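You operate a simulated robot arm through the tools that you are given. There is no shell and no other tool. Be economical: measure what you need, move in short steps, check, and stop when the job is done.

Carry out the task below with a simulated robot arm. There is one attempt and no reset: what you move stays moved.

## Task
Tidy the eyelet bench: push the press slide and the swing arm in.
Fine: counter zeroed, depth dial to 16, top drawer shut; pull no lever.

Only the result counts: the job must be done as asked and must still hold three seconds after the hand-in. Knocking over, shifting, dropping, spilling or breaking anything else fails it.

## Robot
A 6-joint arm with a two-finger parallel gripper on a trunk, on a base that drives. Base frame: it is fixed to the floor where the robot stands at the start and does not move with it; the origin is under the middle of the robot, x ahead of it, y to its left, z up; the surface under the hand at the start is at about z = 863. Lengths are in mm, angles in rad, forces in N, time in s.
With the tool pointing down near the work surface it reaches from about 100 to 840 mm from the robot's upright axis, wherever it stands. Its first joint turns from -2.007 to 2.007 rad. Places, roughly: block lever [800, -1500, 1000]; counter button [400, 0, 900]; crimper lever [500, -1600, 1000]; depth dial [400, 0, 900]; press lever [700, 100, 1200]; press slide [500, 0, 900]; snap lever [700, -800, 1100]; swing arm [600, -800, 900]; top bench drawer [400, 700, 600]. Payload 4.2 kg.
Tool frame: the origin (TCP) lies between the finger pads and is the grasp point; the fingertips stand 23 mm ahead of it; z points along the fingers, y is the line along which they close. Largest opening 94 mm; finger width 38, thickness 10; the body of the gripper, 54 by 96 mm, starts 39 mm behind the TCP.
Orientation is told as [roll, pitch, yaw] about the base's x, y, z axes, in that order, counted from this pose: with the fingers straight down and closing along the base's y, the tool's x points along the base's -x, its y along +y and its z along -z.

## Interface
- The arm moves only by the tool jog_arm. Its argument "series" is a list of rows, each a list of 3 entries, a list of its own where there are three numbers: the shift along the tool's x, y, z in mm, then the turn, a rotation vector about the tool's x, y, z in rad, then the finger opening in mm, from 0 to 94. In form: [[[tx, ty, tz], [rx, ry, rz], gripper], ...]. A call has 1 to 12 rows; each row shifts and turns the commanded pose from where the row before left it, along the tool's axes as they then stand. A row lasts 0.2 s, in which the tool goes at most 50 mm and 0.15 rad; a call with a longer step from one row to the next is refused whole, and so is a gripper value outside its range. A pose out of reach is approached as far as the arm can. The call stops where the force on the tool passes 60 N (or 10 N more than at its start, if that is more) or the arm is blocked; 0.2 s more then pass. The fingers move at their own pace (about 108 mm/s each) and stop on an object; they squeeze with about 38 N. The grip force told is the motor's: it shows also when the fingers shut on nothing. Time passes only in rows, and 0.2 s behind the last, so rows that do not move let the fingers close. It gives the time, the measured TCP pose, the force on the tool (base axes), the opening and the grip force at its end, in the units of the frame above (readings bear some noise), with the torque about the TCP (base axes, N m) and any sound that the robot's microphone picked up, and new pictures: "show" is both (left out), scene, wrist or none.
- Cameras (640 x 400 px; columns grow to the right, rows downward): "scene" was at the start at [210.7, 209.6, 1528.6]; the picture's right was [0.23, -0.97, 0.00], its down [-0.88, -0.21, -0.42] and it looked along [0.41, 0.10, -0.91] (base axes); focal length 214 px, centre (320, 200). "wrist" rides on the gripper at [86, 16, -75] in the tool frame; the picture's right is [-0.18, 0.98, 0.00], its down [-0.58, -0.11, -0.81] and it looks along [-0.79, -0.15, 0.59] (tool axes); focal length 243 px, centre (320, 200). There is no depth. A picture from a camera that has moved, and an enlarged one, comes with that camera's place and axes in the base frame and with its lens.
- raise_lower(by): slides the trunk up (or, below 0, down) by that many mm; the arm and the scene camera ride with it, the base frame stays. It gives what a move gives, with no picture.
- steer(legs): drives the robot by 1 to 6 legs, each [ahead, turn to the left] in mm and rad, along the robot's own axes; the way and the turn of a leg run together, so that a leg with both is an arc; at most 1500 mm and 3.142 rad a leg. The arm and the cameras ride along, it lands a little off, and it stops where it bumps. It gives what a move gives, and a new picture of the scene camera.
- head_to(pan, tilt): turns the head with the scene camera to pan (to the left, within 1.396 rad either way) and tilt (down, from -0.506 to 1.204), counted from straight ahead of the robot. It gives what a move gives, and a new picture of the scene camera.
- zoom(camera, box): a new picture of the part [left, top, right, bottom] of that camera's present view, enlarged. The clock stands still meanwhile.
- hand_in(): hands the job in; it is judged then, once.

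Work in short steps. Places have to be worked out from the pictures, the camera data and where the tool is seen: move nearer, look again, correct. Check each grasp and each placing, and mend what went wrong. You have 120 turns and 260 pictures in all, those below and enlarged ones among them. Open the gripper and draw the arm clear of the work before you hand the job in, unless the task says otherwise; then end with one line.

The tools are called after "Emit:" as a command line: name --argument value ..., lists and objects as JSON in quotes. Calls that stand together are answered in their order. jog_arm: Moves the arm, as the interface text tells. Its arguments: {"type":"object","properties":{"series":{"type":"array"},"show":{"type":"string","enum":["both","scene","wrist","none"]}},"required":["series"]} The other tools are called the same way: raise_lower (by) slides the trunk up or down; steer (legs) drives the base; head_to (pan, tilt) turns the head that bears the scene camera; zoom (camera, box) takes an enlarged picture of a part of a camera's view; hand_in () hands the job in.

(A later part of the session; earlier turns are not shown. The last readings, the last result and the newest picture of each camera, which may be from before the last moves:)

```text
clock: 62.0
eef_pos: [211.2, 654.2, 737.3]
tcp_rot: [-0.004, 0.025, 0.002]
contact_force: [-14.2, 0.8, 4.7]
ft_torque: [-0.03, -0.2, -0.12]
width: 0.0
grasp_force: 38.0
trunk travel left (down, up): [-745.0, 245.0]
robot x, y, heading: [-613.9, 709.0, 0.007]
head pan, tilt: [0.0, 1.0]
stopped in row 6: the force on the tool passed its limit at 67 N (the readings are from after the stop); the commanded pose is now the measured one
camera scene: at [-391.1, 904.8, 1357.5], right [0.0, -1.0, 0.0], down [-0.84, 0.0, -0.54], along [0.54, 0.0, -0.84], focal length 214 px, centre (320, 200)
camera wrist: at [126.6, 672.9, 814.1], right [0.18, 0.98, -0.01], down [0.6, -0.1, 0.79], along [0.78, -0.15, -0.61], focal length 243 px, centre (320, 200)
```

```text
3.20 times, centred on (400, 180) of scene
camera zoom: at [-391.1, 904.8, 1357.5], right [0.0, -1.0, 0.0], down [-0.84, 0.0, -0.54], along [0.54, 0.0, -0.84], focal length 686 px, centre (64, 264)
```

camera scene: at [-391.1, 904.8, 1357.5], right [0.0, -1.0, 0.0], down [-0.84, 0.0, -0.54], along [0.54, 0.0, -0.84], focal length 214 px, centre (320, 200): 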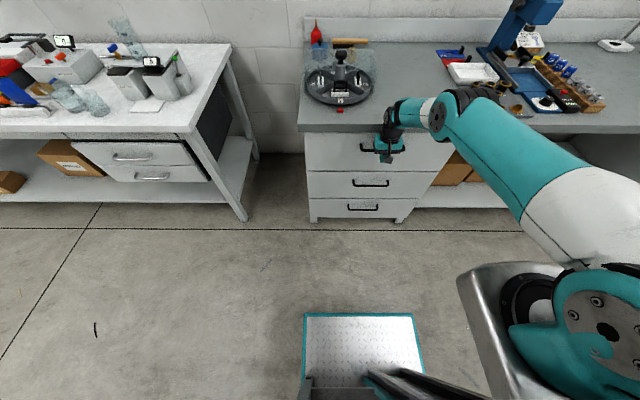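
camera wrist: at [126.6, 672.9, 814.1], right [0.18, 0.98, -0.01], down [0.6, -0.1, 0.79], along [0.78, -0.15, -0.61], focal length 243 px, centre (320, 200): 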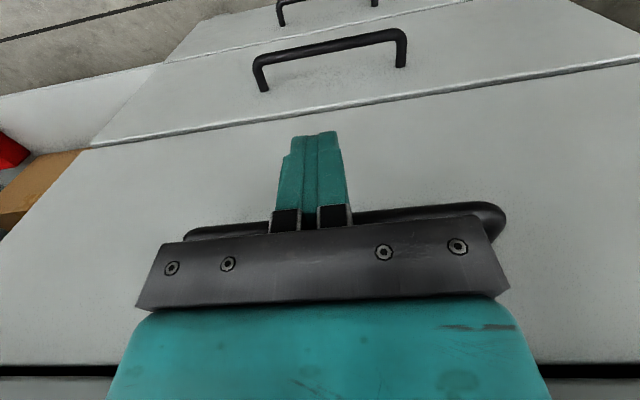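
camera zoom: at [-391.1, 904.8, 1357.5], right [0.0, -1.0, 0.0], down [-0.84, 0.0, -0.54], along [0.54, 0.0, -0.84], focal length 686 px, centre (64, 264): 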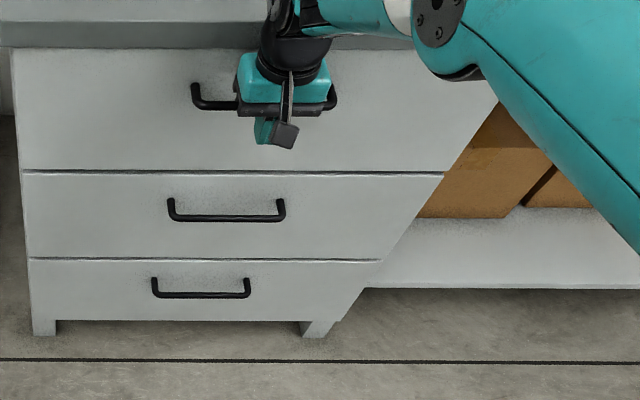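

Drawer fully shut (seam matches the other drawers). Back off slowly and raise the trunk again.

Emit:
jog_arm --series '[[[15, 0, 0], [0, 0, 0], 0], [[40, 0, 0], [0, 0, 0], 0], [[45, 0, 0], [0, 0, 0], 0], [[45, 0, 0], [0, 0, 0], 0], [[45, 0, 0], [0, 0, 0], 0]]' --show "none"

Emit:
raise_lower --by 180

Emit:
zoom --camera "scene" --box '[260, 120, 460, 240]'

```text
clock: 63.2
eef_pos: [25.0, 656.7, 740.2]
tcp_rot: [-0.005, 0.02, 0.001]
contact_force: [0.1, 0.6, 0.0]
ft_torque: [0.02, 0.02, 0.03]
width: 0.2
grasp_force: 38.1
trunk travel left (down, up): [-745.0, 245.0]
robot x, y, heading: [-611.4, 710.1, 0.006]
head pan, tilt: [0.0, 1.0]
```

```text
clock: 65.2
eef_pos: [24.2, 656.1, 920.6]
tcp_rot: [-0.005, 0.021, 0.0]
contact_force: [0.8, -0.5, 0.4]
ft_torque: [0.02, 0.01, 0.01]
width: 0.0
grasp_force: 38.5
trunk travel left (down, up): [-925.0, 65.0]
robot x, y, heading: [-610.9, 711.8, 0.003]
head pan, tilt: [0.0, 1.0]
```

```text
3.20 times, centred on (360, 180) of scene
camera zoom: at [-390.3, 904.8, 1537.6], right [0.0, -1.0, 0.0], down [-0.84, 0.0, -0.54], along [0.54, 0.0, -0.84], focal length 686 px, centre (192, 264)
```

zoom: 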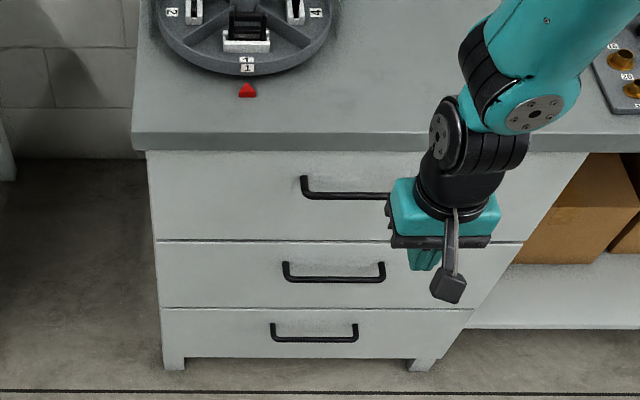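

Drawer is shut flush. Raise the hand and drive right to face the swing arm near y = -800.

Emit:
jog_arm --series '[[[0, 0, -45], [0, 0, 0], 0], [[0, 0, -45], [0, 0, 0], 0], [[0, 0, -45], [0, 0, 0], 0]]' --show "none"

Emit:
steer --legs '[[0, -1.575], [1450, 0]]'

Emit:
steer --legs '[[0, 1.571]]'

```text
clock: 66.0
eef_pos: [28.1, 655.2, 1056.6]
tcp_rot: [-0.003, 0.023, 0.002]
contact_force: [0.4, 1.0, 0.2]
ft_torque: [0.0, 0.0, 0.01]
width: 0.1
grasp_force: 38.0
trunk travel left (down, up): [-925.0, 65.0]
robot x, y, heading: [-608.0, 708.3, 0.001]
head pan, tilt: [0.0, 1.0]
```

```text
clock: 76.8
eef_pos: [-651.7, -1359.0, 1056.6]
tcp_rot: [-0.004, 0.021, -1.572]
contact_force: [-0.4, -0.7, -0.2]
ft_torque: [-0.03, -0.02, 0.01]
width: 0.0
grasp_force: 37.9
trunk travel left (down, up): [-925.0, 65.0]
robot x, y, heading: [-597.8, -723.1, -1.57]
head pan, tilt: [0.0, 1.0]
camera scene: at [-401.9, -940.3, 1537.6], right [-1.0, 0.0, 0.0], down [0.0, 0.84, -0.54], along [0.0, -0.54, -0.84], focal length 214 px, centre (320, 200)
```

scene: 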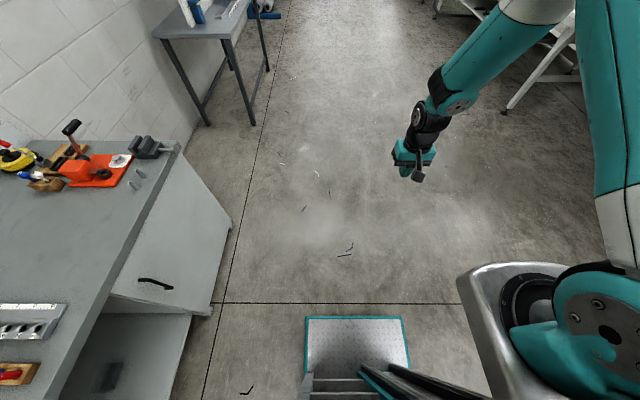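

```text
clock: 81.0
eef_pos: [40.3, -786.5, 1056.3]
tcp_rot: [-0.002, 0.021, -0.022]
contact_force: [-0.5, -0.2, 0.2]
ft_torque: [0.0, -0.01, 0.02]
width: 0.0
grasp_force: 37.5
trunk travel left (down, up): [-925.0, 65.0]
robot x, y, heading: [-596.3, -719.5, -0.015]
head pan, tilt: [0.0, 1.0]
camera scene: at [-371.6, -528.3, 1537.6], right [-0.02, -1.0, 0.0], down [-0.84, 0.02, -0.54], along [0.54, -0.01, -0.84], focal length 214 px, centre (320, 200)
```

scene: 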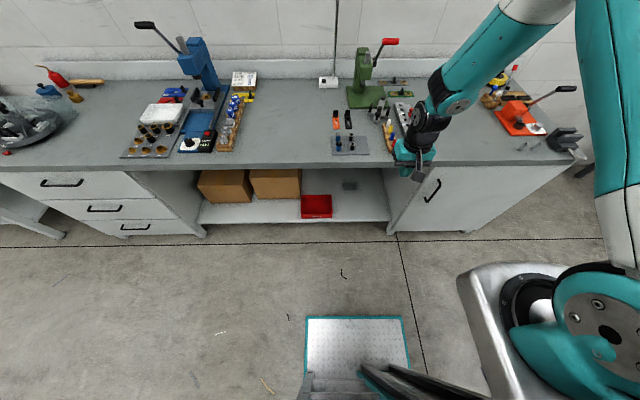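

The green snap press is ahead. Zoom to find its swing arm.

Emit:
zoom --camera "scene" --box '[310, 30, 450, 170]'

Emit:
zoom --camera "scene" --box '[120, 20, 260, 160]'

```text
2.86 times, centred on (380, 100) of scene
camera zoom: at [-371.6, -528.3, 1537.6], right [-0.02, -1.0, 0.0], down [-0.84, 0.02, -0.54], along [0.54, -0.01, -0.84], focal length 613 px, centre (149, 486)
```

zoom: 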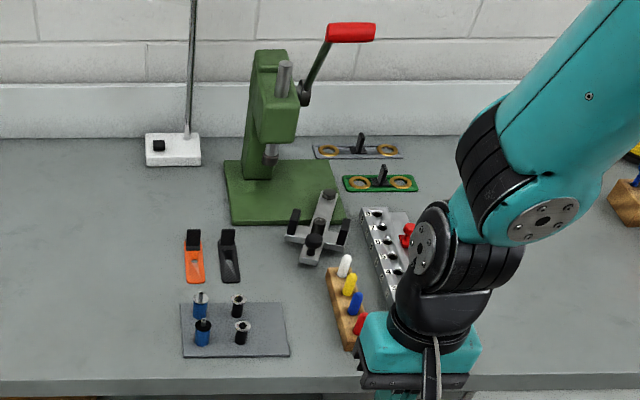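

```text
2.86 times, centred on (190, 90) of scene
camera zoom: at [-371.6, -528.3, 1537.6], right [-0.02, -1.0, 0.0], down [-0.84, 0.02, -0.54], along [0.54, -0.01, -0.84], focal length 613 px, centre (691, 514)
```

zoom: 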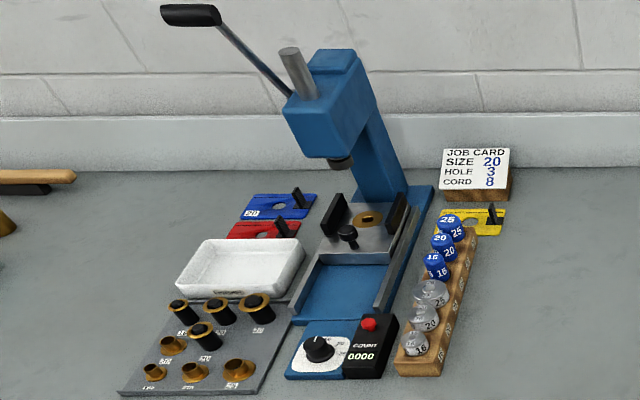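

The swing arm is pulled out, pointing at the robot from a pivot on the front right corner of the green base. Drive closer for a detailed look.

Emit:
steer --legs '[[230, 0.015]]'

Emit:
jog_arm --series '[[[-30, 0, -20], [0, 0, 0], 0], [[-30, 0, -20], [0, 0, 0], 0]]'

Emit:
zoom --camera "scene" --box '[320, 20, 480, 180]'

```text
clock: 82.8
eef_pos: [271.5, -779.1, 1057.3]
tcp_rot: [-0.002, 0.022, -0.005]
contact_force: [0.0, -0.7, -0.3]
ft_torque: [-0.03, -0.01, 0.01]
width: 0.2
grasp_force: 37.6
trunk travel left (down, up): [-925.0, 65.0]
robot x, y, heading: [-369.3, -718.2, -0.003]
head pan, tilt: [0.0, 1.0]
camera scene: at [-144.7, -527.3, 1537.6], right [0.0, -1.0, 0.0], down [-0.84, 0.0, -0.54], along [0.54, 0.0, -0.84], focal length 214 px, centre (320, 200)
```

scene: 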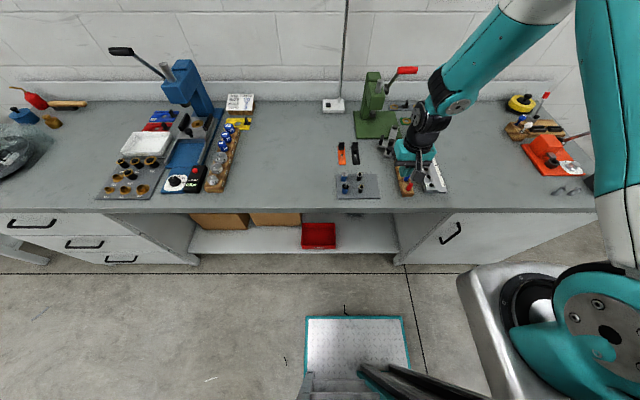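

```text
clock: 83.4
eef_pos: [332.6, -782.0, 1095.8]
tcp_rot: [-0.003, 0.021, -0.005]
contact_force: [-0.2, 0.1, -0.1]
ft_torque: [0.03, 0.02, -0.01]
width: 0.1
grasp_force: 38.0
trunk travel left (down, up): [-925.0, 65.0]
robot x, y, heading: [-366.7, -724.5, -0.003]
head pan, tilt: [0.0, 1.0]
camera scene: at [-144.7, -527.3, 1537.6], right [0.0, -1.0, 0.0], down [-0.84, 0.0, -0.54], along [0.54, 0.0, -0.84], focal length 214 px, centre (320, 200)
camera wrist: at [248.2, -764.2, 1172.1], right [0.19, 0.98, -0.01], down [0.6, -0.11, 0.79], along [0.78, -0.15, -0.61], focal length 243 px, centre (320, 200)
```

scene: 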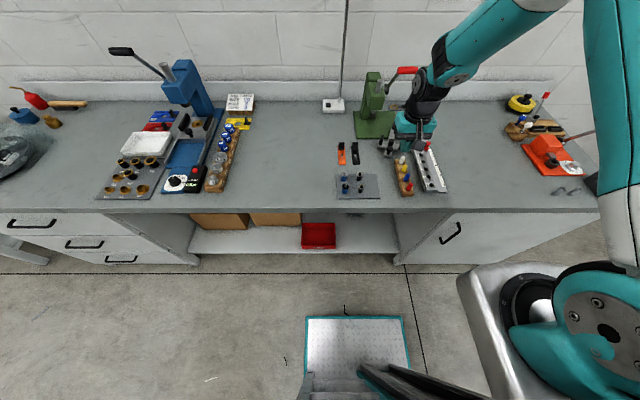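
wrist: 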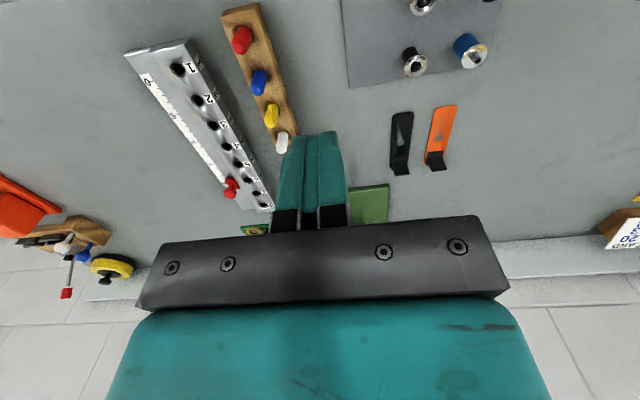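

```text
2.50 times, centred on (400, 100) of scene
camera zoom: at [-144.7, -527.3, 1537.6], right [0.0, -1.0, 0.0], down [-0.84, 0.0, -0.54], along [0.54, 0.0, -0.84], focal length 536 px, centre (120, 450)
```

zoom: 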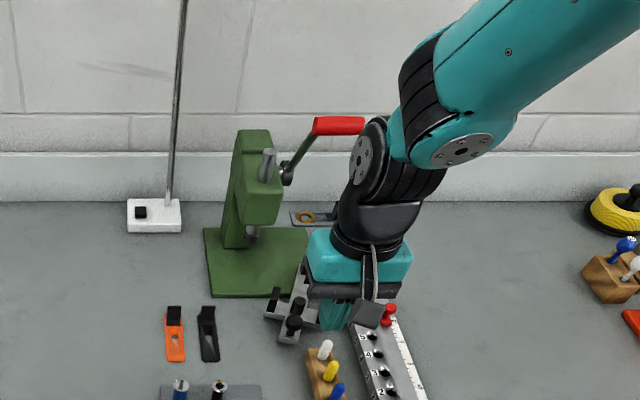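

Hand occludes the swing arm. Shift the hand ~180 mm to the left and look.

Emit:
jog_arm --series '[[[0, 48, -10], [0, 0, 0], 0], [[0, 48, -10], [0, 0, 0], 0], [[0, 48, -10], [0, 0, 0.1], 0], [[0, 48, 0], [0, 0, 0.15], 0], [[0, 0, 0], [0, 0, 0.15], 0]]'

Emit:
zoom --camera "scene" --box '[340, 50, 450, 150]'

```text
clock: 84.6
eef_pos: [338.5, -587.9, 1126.5]
tcp_rot: [-0.012, 0.018, -0.406]
contact_force: [-0.4, -1.0, 0.3]
ft_torque: [0.0, -0.01, 0.02]
width: 0.0
grasp_force: 38.2
trunk travel left (down, up): [-925.0, 65.0]
robot x, y, heading: [-369.6, -720.5, -0.005]
head pan, tilt: [0.0, 1.0]
camera scene: at [-144.6, -527.2, 1537.6], right [0.0, -1.0, 0.0], down [-0.84, 0.0, -0.54], along [0.54, 0.0, -0.84], focal length 214 px, centre (320, 200)
camera wrist: at [266.9, -537.4, 1201.6], right [0.56, 0.83, -0.01], down [0.51, -0.33, 0.8], along [0.66, -0.45, -0.6], focal length 243 px, centre (320, 200)
```

scene: 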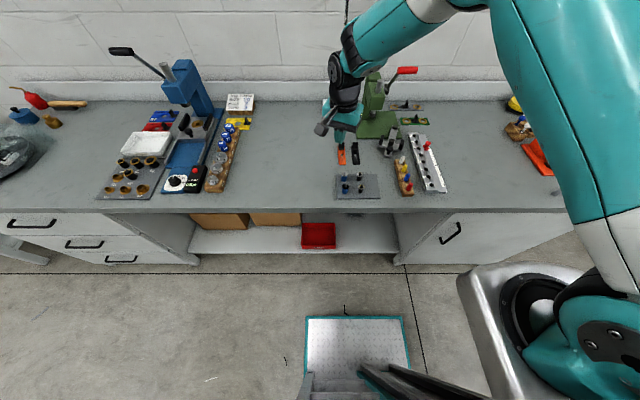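
wrist: 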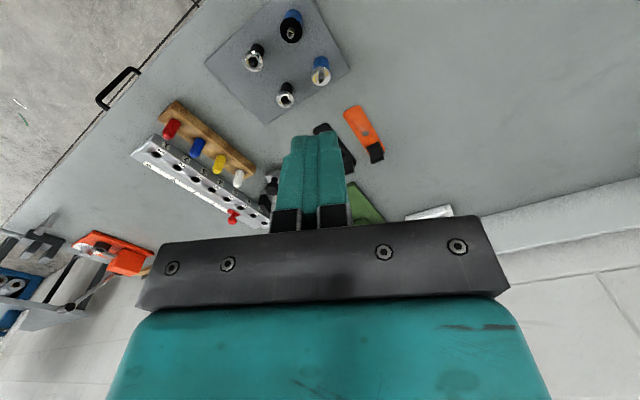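

```text
4.00 times, centred on (395, 100) of scene
camera zoom: at [-144.6, -527.2, 1537.6], right [0.0, -1.0, 0.0], down [-0.84, 0.0, -0.54], along [0.54, 0.0, -0.84], focal length 858 px, centre (20, 600)
```

zoom: 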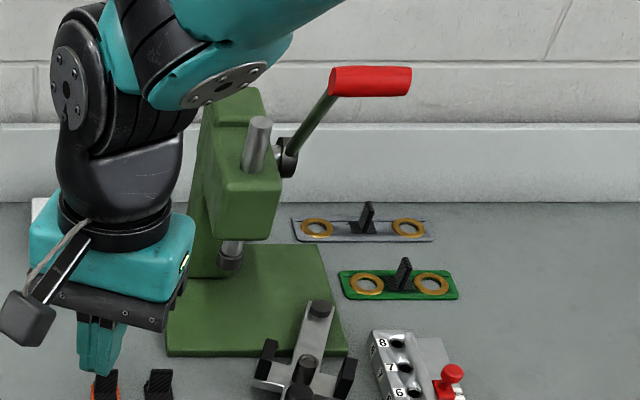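

Zoom a bit lower to see the whole swing arm.

Emit:
zoom --camera "scene" --box '[365, 100, 445, 170]'

```text
5.71 times, centred on (405, 135) of scene
camera zoom: at [-144.6, -527.2, 1537.6], right [0.0, -1.0, 0.0], down [-0.84, 0.0, -0.54], along [0.54, 0.0, -0.84], focal length 1226 px, centre (-166, 571)
```

zoom: 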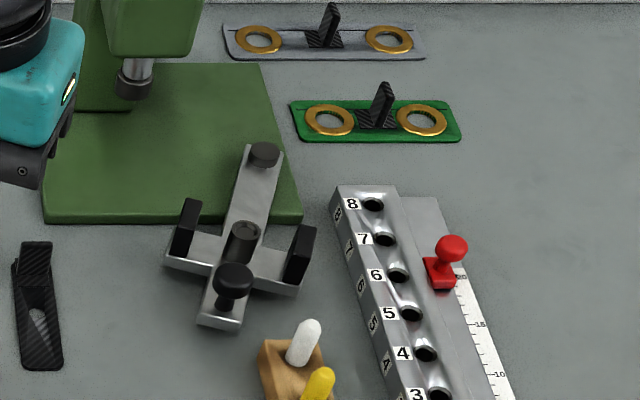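

Estimates: pivot (671, -873), anvil (573, -836), knob (518, -818), with the ram near (700, -765), so the arm must swing about 75–80° clockwise (from above). I'll drive 70 mm closer and set the wrist camera to view the mechanism from the left side.

Emit:
steer --legs '[[70, 0.004]]'

Emit:
jog_arm --series '[[[0, 0, 0], [0, 0, 0.15], 0], [[0, 0, 0], [0, 0, 0.15], 0], [[0, 0, 0], [0, 0, 0.15], 0], [[0, 0, 0], [0, 0, 0.15], 0], [[0, 0, 0], [0, 0, 0.15], 0], [[0, 0, 0], [0, 0, 0.15], 0], [[0, 0, 0], [0, 0, 0.15], 0], [[0, 0, 0], [0, 0, 0.114], 0], [[-34, 30, 17], [0, 0, 0], 0], [[-34, 30, 17], [0, 0, 0], 0], [[-34, 30, 17], [0, 0, 0], 0], [[-34, 30, 17], [0, 0, 0], 0]]'

```text
clock: 85.6
eef_pos: [409.3, -585.3, 1125.0]
tcp_rot: [-0.011, 0.018, -0.401]
contact_force: [0.3, 0.1, 0.3]
ft_torque: [0.02, -0.02, -0.01]
width: 0.0
grasp_force: 37.8
trunk travel left (down, up): [-925.0, 65.0]
robot x, y, heading: [-293.6, -720.7, 0.002]
head pan, tilt: [0.0, 1.0]
camera scene: at [-74.5, -526.4, 1537.6], right [0.0, -1.0, 0.0], down [-0.84, 0.0, -0.54], along [0.54, 0.0, -0.84], focal length 214 px, centre (320, 200)
```

scene: 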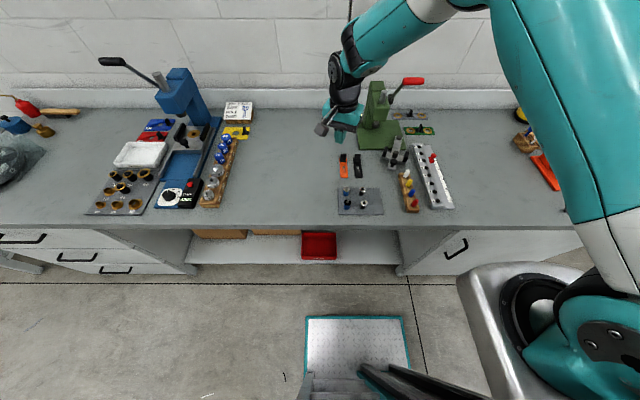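

```text
clock: 88.2
eef_pos: [529.5, -720.8, 1055.3]
tcp_rot: [-0.021, -0.005, -1.565]
contact_force: [0.2, -0.2, 0.8]
ft_torque: [0.0, 0.0, -0.01]
width: 0.0
grasp_force: 38.4
trunk travel left (down, up): [-925.0, 65.0]
robot x, y, heading: [-294.2, -718.5, 0.004]
head pan, tilt: [0.0, 1.0]
camera scene: at [-74.8, -526.0, 1537.7], right [0.0, -1.0, 0.0], down [-0.84, 0.0, -0.54], along [0.54, 0.0, -0.84], focal length 214 px, centre (320, 200)
camera wrist: at [546.1, -632.2, 1129.0], right [0.98, -0.18, -0.02], down [-0.09, -0.58, 0.81], along [-0.15, -0.8, -0.59], focal length 243 px, centre (320, 200)
```

scene: 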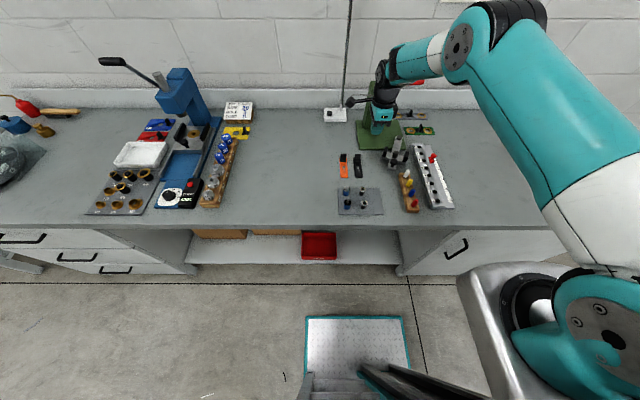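
wrist: 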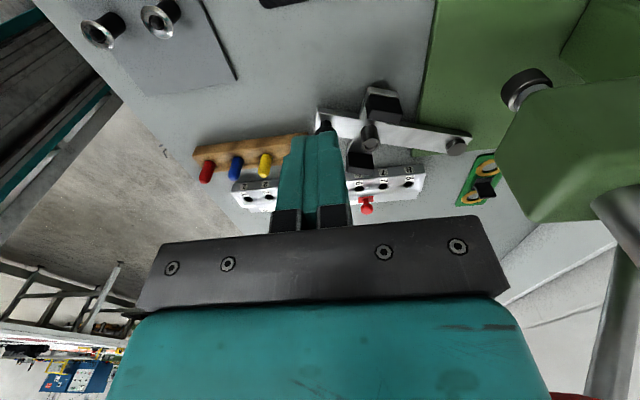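

Excellent view. Zoom to triangulate pivot, anvil, knob and ram.

Emit:
zoom --camera "wrist" --box '[300, 50, 560, 210]'

Emit:
zoom --camera "scene" --box '[340, 90, 440, 220]'

```text
2.46 times, centred on (430, 130) of wrist
camera zoom: at [546.1, -632.2, 1129.0], right [0.98, -0.18, -0.02], down [-0.09, -0.58, 0.81], along [-0.15, -0.8, -0.59], focal length 597 px, centre (49, 372)
```

zoom: 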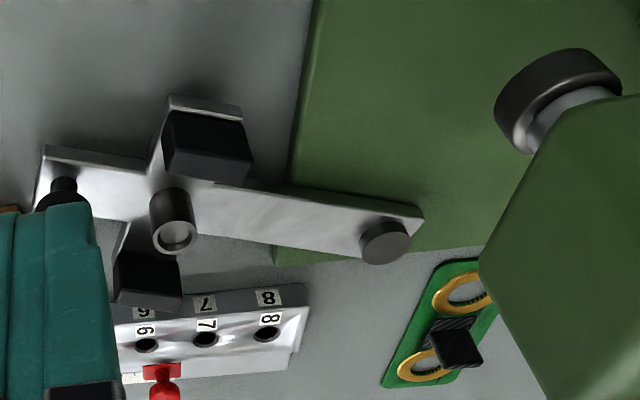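

```text
3.08 times, centred on (390, 155) of scene
camera zoom: at [-74.8, -526.0, 1537.7], right [0.0, -1.0, 0.0], down [-0.84, 0.0, -0.54], along [0.54, 0.0, -0.84], focal length 660 px, centre (105, 338)
```

zoom: 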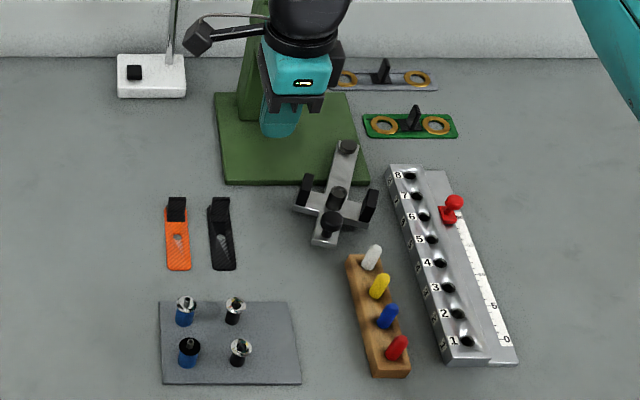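

Refined: pivot (675, -874), anvil (566, -832), ram about (669, -754), so the arm swings from ~159° to ~93°. Turn the tool tangent to the arc and hover behind the knob, on its right side.

Emit:
jog_arm --series '[[[0, 0, 0], [0, 0, -0.134], 0], [[0, 0, 0], [0, 0, -0.134], 0], [[0, 0, 0], [0, 0, -0.134], 0], [[0, 0, 0], [0, 0, -0.134], 0], [[0, 0, 0], [0, 0, -0.134], 0], [[0, 0, 0], [0, 0, -0.134], 0], [[0, 0, 0], [0, 0, -0.134], 0], [[0, 0, 0], [0, 0, -0.134], 0], [[0, 0, 0], [0, 0, -0.136], 0], [[-5.3, -43, 0], [0, 0, 0], 0], [[-5.3, -43, 0], [0, 0, 0], 0], [[-5.3, -43, 0], [0, 0, 0], 0]]'

```text
clock: 90.8
eef_pos: [497.6, -847.4, 1057.4]
tcp_rot: [-0.01, 0.018, -0.354]
contact_force: [1.1, -0.5, 0.3]
ft_torque: [-0.03, 0.03, 0.01]
width: 0.0
grasp_force: 38.6
trunk travel left (down, up): [-925.0, 65.0]
robot x, y, heading: [-296.0, -720.0, 0.005]
head pan, tilt: [0.0, 1.0]
camera scene: at [-74.2, -525.9, 1537.5], right [0.0, -1.0, 0.0], down [-0.84, 0.0, -0.54], along [0.54, 0.0, -0.84], focal length 214 px, centre (320, 200)
camera wrist: at [422.8, -801.3, 1133.1], right [0.51, 0.86, -0.01], down [0.52, -0.3, 0.8], along [0.68, -0.42, -0.6], focal length 243 px, centre (320, 200)
```

scene: 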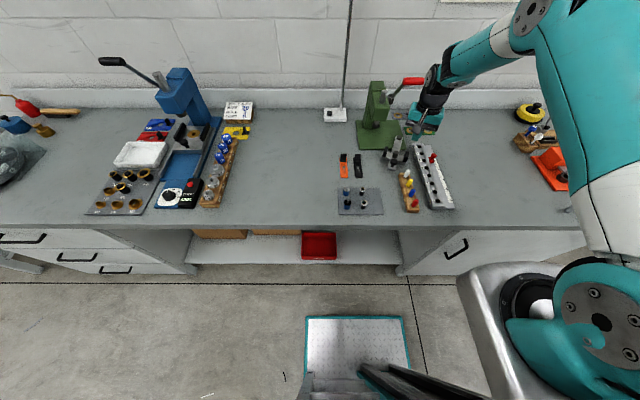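
wrist: 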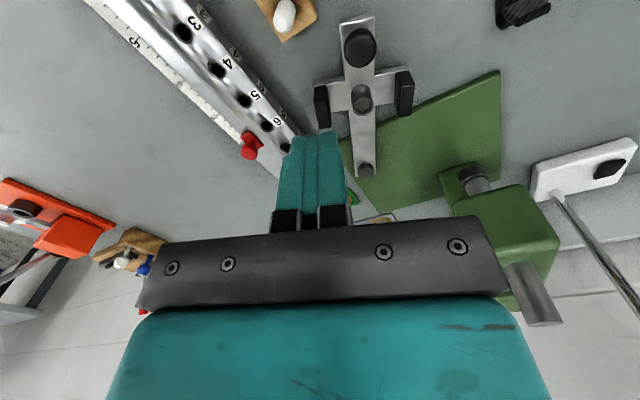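

Positions agree. The spot behind the knob is free; descend.

Emit:
jog_arm --series '[[[0, 0, 45], [0, 0, 0], 0], [[0, 0, 45], [0, 0, 0], 0], [[0, 0, 30], [0, 0, 0], 0], [[0, 0, 12], [0, 0, 0], 0]]'

Emit:
zoom --camera "wrist" --box '[220, 0, 480, 170]'

Emit:
zoom --camera "scene" --box '[350, 90, 470, 220]'

```text
clock: 91.8
eef_pos: [493.3, -849.0, 925.9]
tcp_rot: [-0.01, 0.016, -0.356]
contact_force: [-0.2, 1.2, -0.1]
ft_torque: [-0.02, -0.01, -0.02]
width: 0.1
grasp_force: 37.9
trunk travel left (down, up): [-925.0, 65.0]
robot x, y, heading: [-295.7, -722.8, -0.0]
head pan, tilt: [0.0, 1.0]
camera scene: at [-74.3, -526.5, 1537.6], right [0.0, -1.0, 0.0], down [-0.84, 0.0, -0.54], along [0.54, 0.0, -0.84], focal length 214 px, centre (320, 200)
camera wrist: at [419.9, -802.3, 1001.8], right [0.51, 0.86, -0.01], down [0.52, -0.3, 0.8], along [0.68, -0.42, -0.6], focal length 243 px, centre (320, 200)
```

scene: 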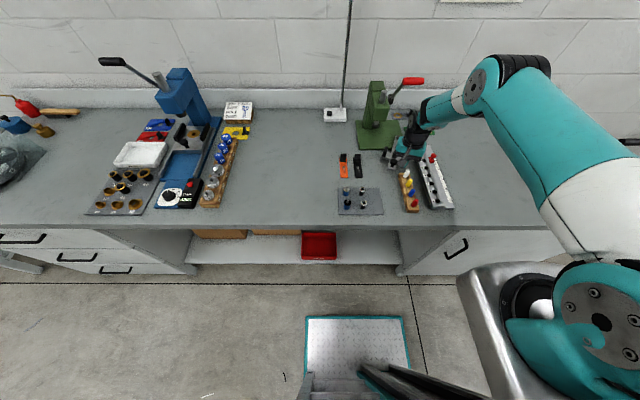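
wrist: 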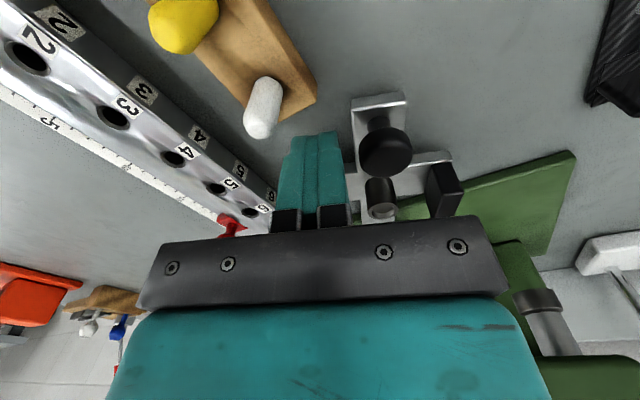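

```text
2.35 times, centred on (350, 85) of wrist
camera zoom: at [419.9, -802.3, 1001.8], right [0.51, 0.86, -0.01], down [0.52, -0.3, 0.8], along [0.68, -0.42, -0.6], focal length 571 px, centre (249, 471)
```

zoom: 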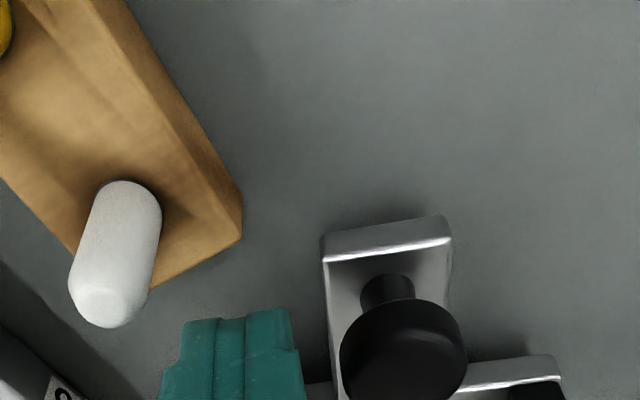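

```text
3.08 times, centred on (410, 155) of scene
camera zoom: at [-74.3, -526.5, 1537.6], right [0.0, -1.0, 0.0], down [-0.84, 0.0, -0.54], along [0.54, 0.0, -0.84], focal length 660 px, centre (43, 338)
```

zoom: 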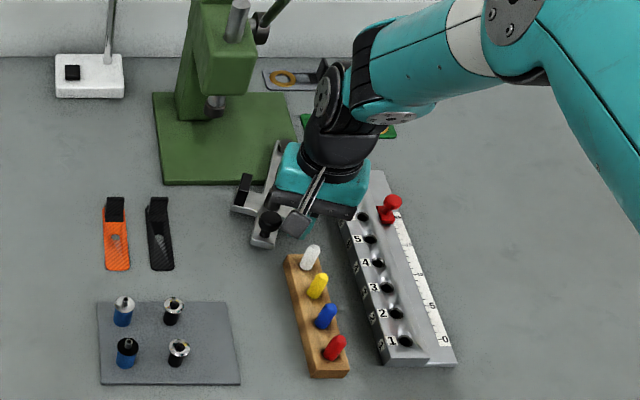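

Clear. Drop another 16 mm, close the 14 mm gap and start along the arc (0.1 rad steps).

Emit:
jog_arm --series '[[[0, 0, 16], [0, 0, 0], 0], [[0, 7, 0], [0, 0, 0], 0], [[0, 7, 0], [0, 0, 0], 0], [[1.5, 17.7, 0], [0, 0, 0.1], 0], [[1.5, 17.7, 0], [0, 0, 0.1], 0], [[1.5, 17.7, 0], [0, 0, 0.1], 0]]'

Emit:
zoom --camera "scene" --box '[340, 80, 460, 210]'

```text
clock: 93.2
eef_pos: [520.4, -784.3, 910.4]
tcp_rot: [-0.013, 0.014, -0.659]
contact_force: [2.4, -0.9, 13.3]
ft_torque: [-0.01, -0.26, 0.05]
width: 0.0
grasp_force: 37.6
trunk travel left (down, up): [-925.0, 65.0]
robot x, y, heading: [-296.6, -720.9, 0.004]
head pan, tilt: [0.0, 1.0]
camera scene: at [-74.8, -526.6, 1537.9], right [0.0, -1.0, 0.0], down [-0.84, 0.0, -0.54], along [0.54, 0.0, -0.84], focal length 214 px, centre (320, 200)
camera wrist: at [462.4, -718.6, 985.6], right [0.75, 0.67, -0.01], down [0.41, -0.44, 0.8], along [0.53, -0.6, -0.6], focal length 243 px, centre (320, 200)
```

scene: 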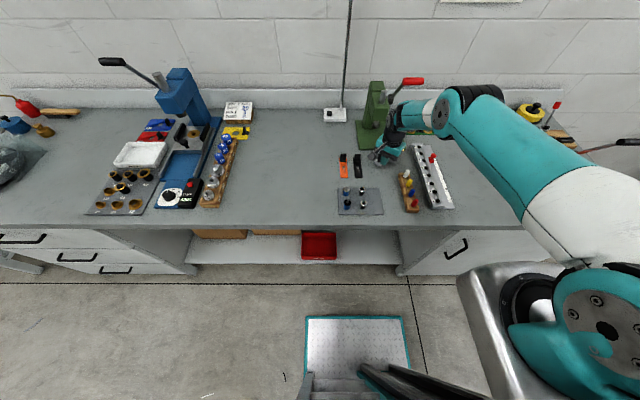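
wrist: 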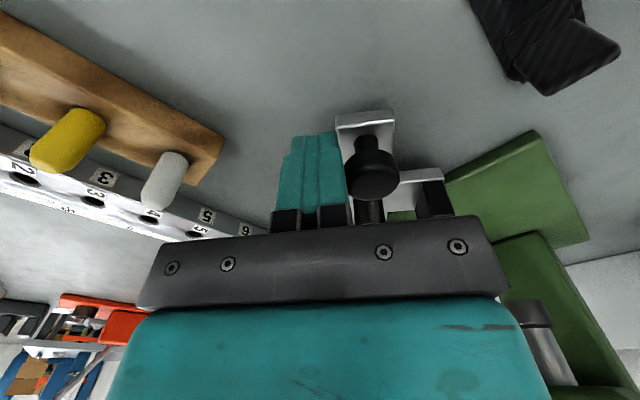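

```text
3.08 times, centred on (400, 145) of scene
camera zoom: at [-74.8, -526.6, 1537.9], right [0.0, -1.0, 0.0], down [-0.84, 0.0, -0.54], along [0.54, 0.0, -0.84], focal length 660 px, centre (74, 369)
```

zoom: 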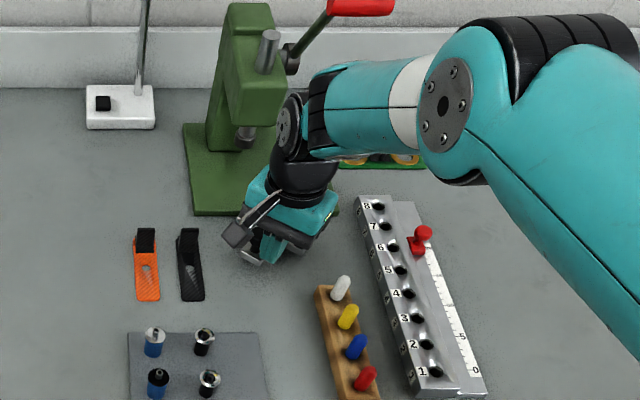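

It swings along; the tip rubs the plate a little (Fz 13 N). Back off, raise 5 mm, tilt the tool back 0.39 rad to keep the wrist away from the press head, then continue the arc.

Emit:
jog_arm --series '[[[0, -11, -5], [0, 0, 0], 0], [[0, 0, 0], [-0.13, 0, 0], 0], [[0, 0, 0], [-0.13, 0, 0], 0], [[0, 0, 0], [-0.13, 0, 0], 0], [[2.3, 16.4, 6.75], [0, -0.038, 0.0925], 0], [[2.3, 16.4, 6.75], [0, -0.038, 0.0925], 0], [[2.3, 16.4, 6.75], [0, -0.038, 0.0925], 0]]'

Emit:
zoom --camera "scene" --box '[340, 80, 460, 210]'

```text
clock: 94.8
eef_pos: [544.6, -750.3, 911.4]
tcp_rot: [0.371, 0.01, -0.96]
contact_force: [-0.7, 0.3, 0.4]
ft_torque: [0.02, 0.01, -0.01]
width: 0.2
grasp_force: 37.8
trunk travel left (down, up): [-925.0, 65.0]
robot x, y, heading: [-294.7, -722.2, 0.004]
head pan, tilt: [0.0, 1.0]
camera scene: at [-74.3, -526.8, 1537.7], right [0.0, -1.0, 0.0], down [-0.84, 0.0, -0.54], along [0.54, 0.0, -0.84], focal length 214 px, centre (320, 200)
camera wrist: at [484.7, -686.6, 988.3], right [0.86, 0.37, 0.36], down [0.02, -0.71, 0.71], along [0.52, -0.6, -0.61], focal length 243 px, centre (320, 200)
```

scene: 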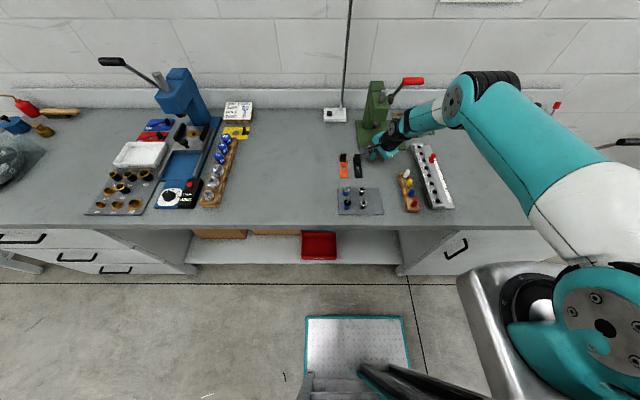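
wrist: 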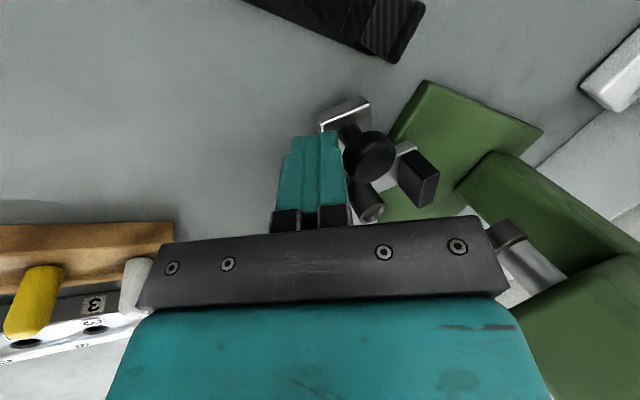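

```text
3.08 times, centred on (400, 145) of scene
camera zoom: at [-74.3, -526.8, 1537.7], right [0.0, -1.0, 0.0], down [-0.84, 0.0, -0.54], along [0.54, 0.0, -0.84], focal length 660 px, centre (74, 369)
```

zoom: 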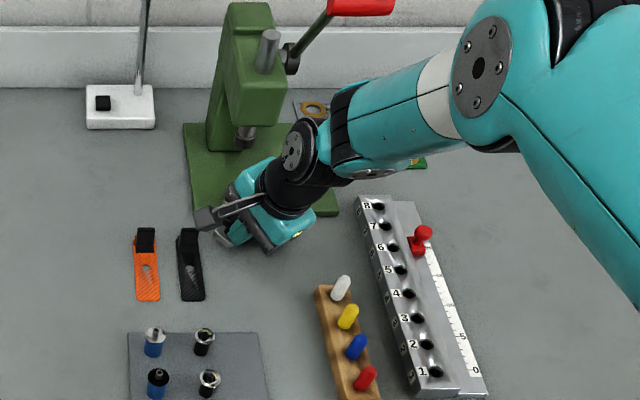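

Arm follows cleanly. Continue three more steps.

Emit:
jog_arm --series '[[[2.0, 16.4, 6.75], [0, -0.038, 0.0925], 0], [[2.0, 16.4, 6.75], [0, -0.038, 0.0925], 0], [[2.0, 16.4, 6.75], [0, -0.038, 0.0925], 0]]'

Emit:
zoom --camera "scene" --box '[340, 80, 460, 210]'

```text
clock: 95.6
eef_pos: [586.7, -718.9, 910.9]
tcp_rot: [0.37, 0.004, -1.259]
contact_force: [-0.3, 0.8, -0.7]
ft_torque: [0.02, 0.05, 0.02]
width: 0.0
grasp_force: 38.1
trunk travel left (down, up): [-925.0, 65.0]
robot x, y, heading: [-294.2, -726.5, -0.004]
head pan, tilt: [0.0, 1.0]
camera scene: at [-74.3, -526.6, 1537.7], right [0.0, -1.0, 0.0], down [-0.84, 0.0, -0.54], along [0.54, 0.0, -0.84], focal length 214 px, centre (320, 200)
camera wrist: at [549.1, -639.1, 987.2], right [0.93, 0.11, 0.35], down [-0.19, -0.68, 0.71], along [0.32, -0.73, -0.61], focal length 243 px, centre (320, 200)
```

scene: 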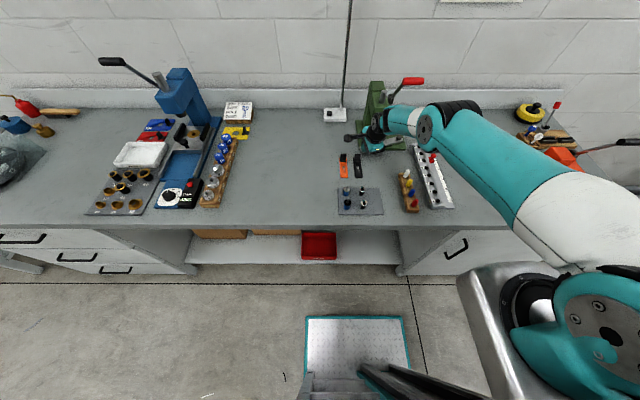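
wrist: 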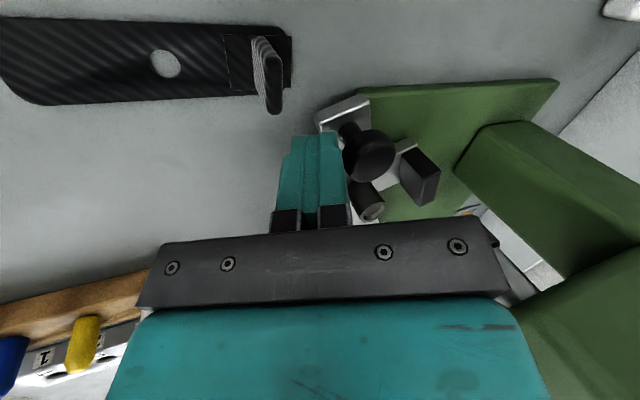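

```text
3.08 times, centred on (400, 145) of scene
camera zoom: at [-74.3, -526.6, 1537.7], right [0.0, -1.0, 0.0], down [-0.84, 0.0, -0.54], along [0.54, 0.0, -0.84], focal length 660 px, centre (74, 369)
```

zoom: 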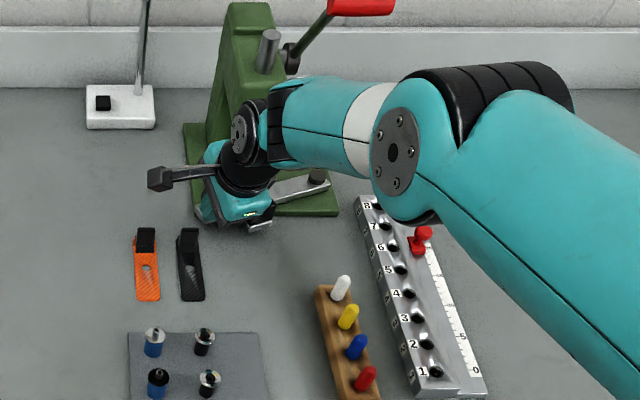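

Continue to the end of the arc with smaller final steps.

Emit:
jog_arm --series '[[[2.0, 16.4, 6.75], [0, -0.038, 0.0925], 0], [[1.1, 8.15, 3.35], [0, -0.019, 0.0463], 0], [[1.1, 8.15, 3.35], [0, -0.019, 0.0463], 0]]'

Emit:
zoom --camera "scene" --box '[340, 80, 460, 210]'

Emit:
zoom --camera "wrist" --box '[290, 50, 590, 240]'

```text
clock: 96.4
eef_pos: [604.1, -708.5, 916.1]
tcp_rot: [0.367, -0.001, -1.456]
contact_force: [-0.4, -0.1, -0.4]
ft_torque: [0.03, -0.02, 0.02]
width: 0.4
grasp_force: 37.4
out of reach, approached as far as the arm can: row 2, 3
trunk travel left (down, up): [-925.0, 65.0]
robot x, y, heading: [-296.4, -722.7, 0.003]
head pan, tilt: [0.0, 1.0]
camera scene: at [-74.3, -526.5, 1537.6], right [0.0, -1.0, 0.0], down [-0.84, 0.0, -0.54], along [0.54, 0.0, -0.84], focal length 214 px, centre (320, 200)
camera wrist: at [582.0, -623.5, 991.7], right [0.93, -0.08, 0.35], down [-0.32, -0.62, 0.71], along [0.16, -0.78, -0.6], focal length 243 px, centre (320, 200)
```

scene: 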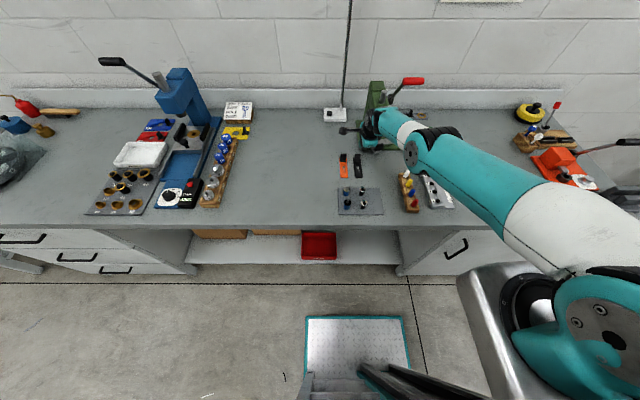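
wrist: 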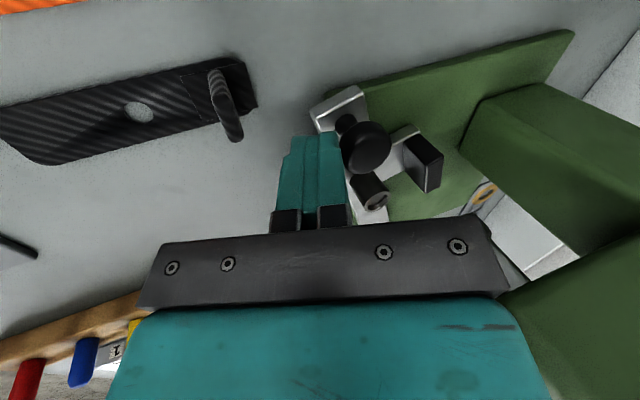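

```text
3.08 times, centred on (400, 145) of scene
camera zoom: at [-74.3, -526.5, 1537.6], right [0.0, -1.0, 0.0], down [-0.84, 0.0, -0.54], along [0.54, 0.0, -0.84], focal length 660 px, centre (74, 369)
```

zoom: 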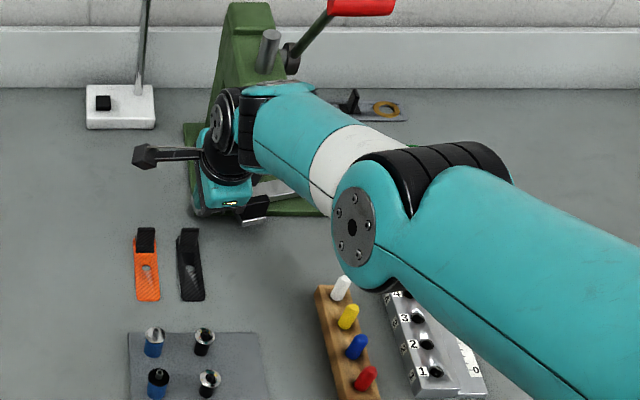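

```text
2.11 times, centred on (440, 145) of wrist
camera zoom: at [582.0, -623.5, 991.7], right [0.93, -0.08, 0.35], down [-0.32, -0.62, 0.71], along [0.16, -0.78, -0.6], focal length 511 px, centre (67, 316)
```

zoom: 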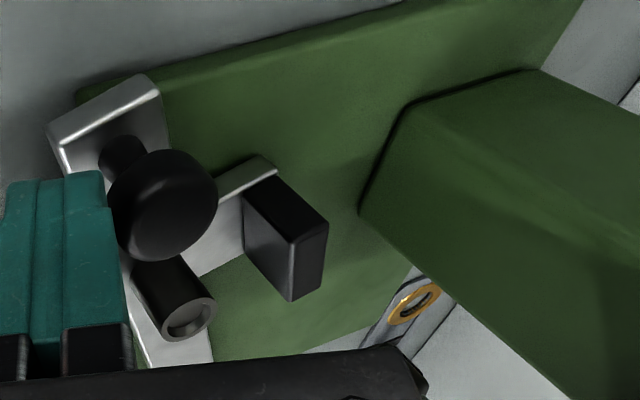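

Reach limit here. Retract up and back, drive the base 130 mm forward, and finish the swing.

Emit:
jog_arm --series '[[[0, -32, -28.3], [0, 0, 0], 0], [[0, -32, -28.3], [0, 0, 0], 0], [[0, -32, -28.3], [0, 0, 0], 0], [[0, -32, -28.3], [0, 0, 0], 0]]' --show "none"

Emit:
steer --legs '[[130, 0]]'

Emit:
zoom --camera "scene" --box '[340, 80, 480, 230]'

```text
clock: 97.4
eef_pos: [445.6, -726.2, 974.7]
tcp_rot: [0.37, -0.001, -1.456]
contact_force: [-0.3, -0.3, -1.6]
ft_torque: [-0.03, 0.0, -0.01]
width: 0.0
grasp_force: 38.2
trunk travel left (down, up): [-925.0, 65.0]
robot x, y, heading: [-295.2, -720.3, 0.004]
head pan, tilt: [0.0, 1.0]
```

```text
clock: 98.7
eef_pos: [576.4, -725.5, 975.3]
tcp_rot: [0.367, -0.003, -1.457]
contact_force: [-0.7, 0.0, 0.2]
ft_torque: [-0.01, -0.02, 0.01]
width: 0.0
grasp_force: 37.9
trunk travel left (down, up): [-925.0, 65.0]
robot x, y, heading: [-165.8, -724.1, 0.006]
head pan, tilt: [0.0, 1.0]
camera scene: at [56.0, -526.0, 1537.6], right [0.0, -1.0, 0.0], down [-0.84, 0.0, -0.54], along [0.54, 0.0, -0.84], focal length 214 px, centre (320, 200)
```

scene: 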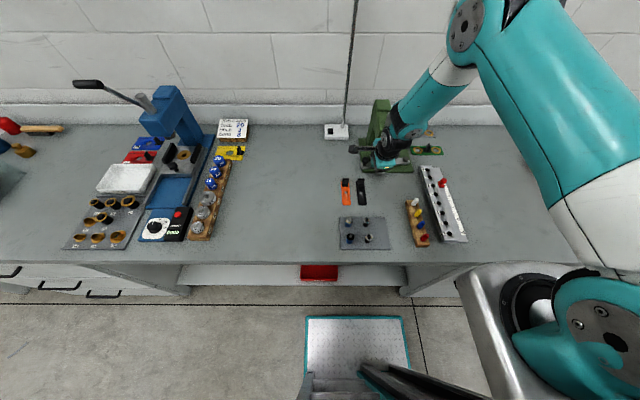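

```text
2.67 times, centred on (410, 155) of scene
camera zoom: at [56.0, -526.0, 1537.6], right [0.0, -1.0, 0.0], down [-0.84, 0.0, -0.54], along [0.54, 0.0, -0.84], focal length 572 px, centre (80, 320)
```

zoom: 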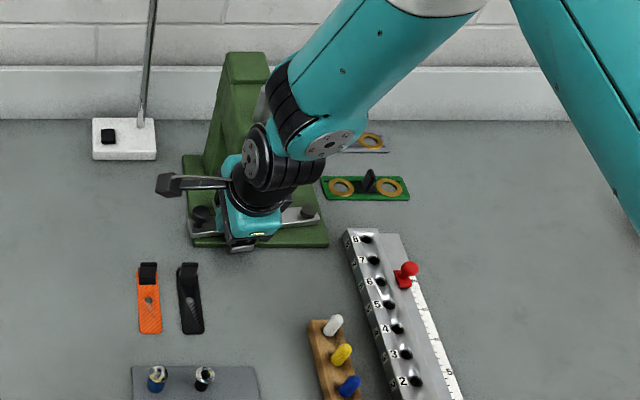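

The knob is now near (651, -705), i.e. arm at ~97°. Drop behind it, then creep forward until the stop.

Emit:
jog_arm --series '[[[7, -8, 30], [0, 0, 0], 0], [[7, -8, 30], [0, 0, 0], 0], [[0, 14, 5.4], [0, 0, 0], 0], [[0, 14, 5.4], [0, 0, 0], 0], [[0, 3.7, 1.45], [0, 0, 0], 0], [[0, 3.7, 1.45], [0, 0, 0.02], 0]]'

Emit:
zoom --camera "wrist" --box '[290, 50, 590, 240]'

Emit:
zoom --camera "scene" --box '[340, 80, 480, 230]'

```text
clock: 100.1
eef_pos: [619.2, -705.6, 911.9]
tcp_rot: [0.368, 0.005, -1.471]
contact_force: [-0.6, 0.1, 0.0]
ft_torque: [0.03, -0.02, 0.02]
width: 0.3
grasp_force: 38.2
trunk travel left (down, up): [-925.0, 65.0]
robot x, y, heading: [-160.6, -720.0, 0.002]
head pan, tilt: [0.0, 1.0]
camera scene: at [56.1, -526.0, 1537.6], right [0.0, -1.0, 0.0], down [-0.84, 0.0, -0.54], along [0.54, 0.0, -0.84], focal length 214 px, centre (320, 200)
camera wrist: at [599.3, -621.1, 989.0], right [0.93, -0.1, 0.35], down [-0.33, -0.62, 0.71], along [0.15, -0.78, -0.61], focal length 243 px, centre (320, 200)
```

scene: 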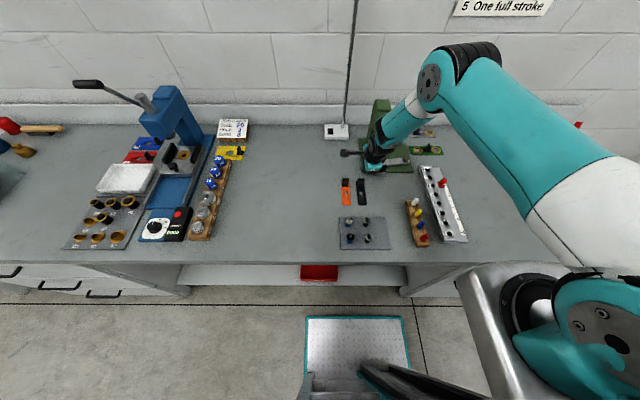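
wrist: 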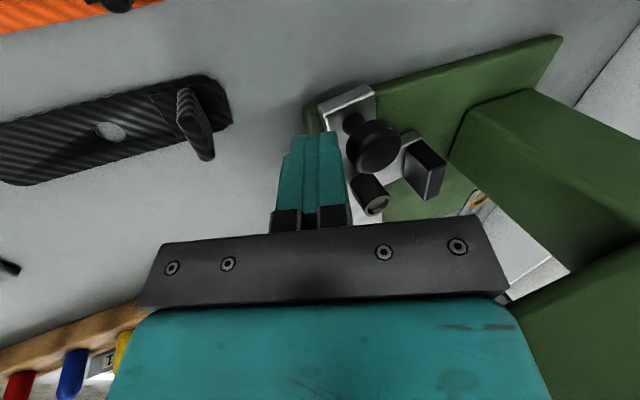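

```text
2.11 times, centred on (440, 145) of wrist
camera zoom: at [599.3, -621.1, 989.0], right [0.93, -0.1, 0.35], down [-0.33, -0.62, 0.71], along [0.15, -0.78, -0.61], focal length 511 px, centre (67, 316)
```

zoom: 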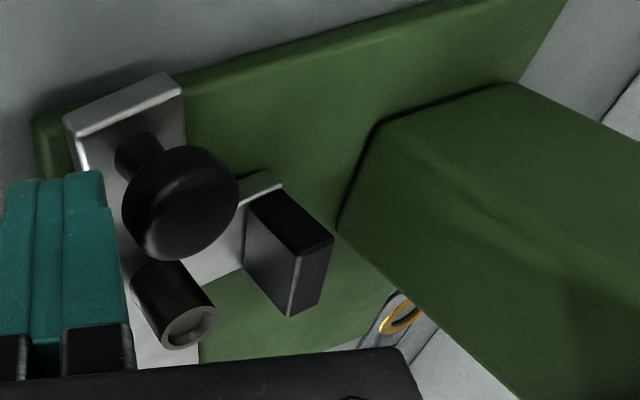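

```text
2.67 times, centred on (410, 155) of scene
camera zoom: at [56.1, -526.0, 1537.6], right [0.0, -1.0, 0.0], down [-0.84, 0.0, -0.54], along [0.54, 0.0, -0.84], focal length 572 px, centre (80, 320)
```

zoom: 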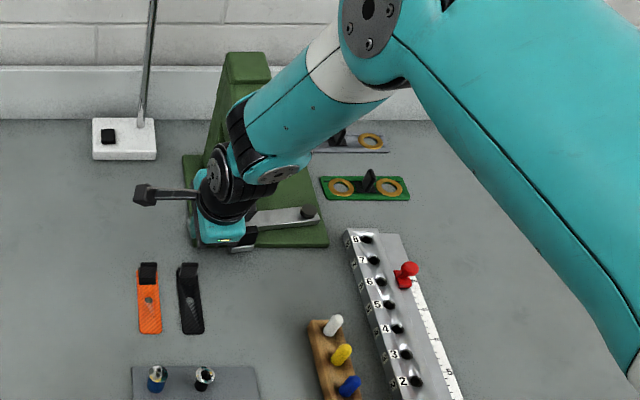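

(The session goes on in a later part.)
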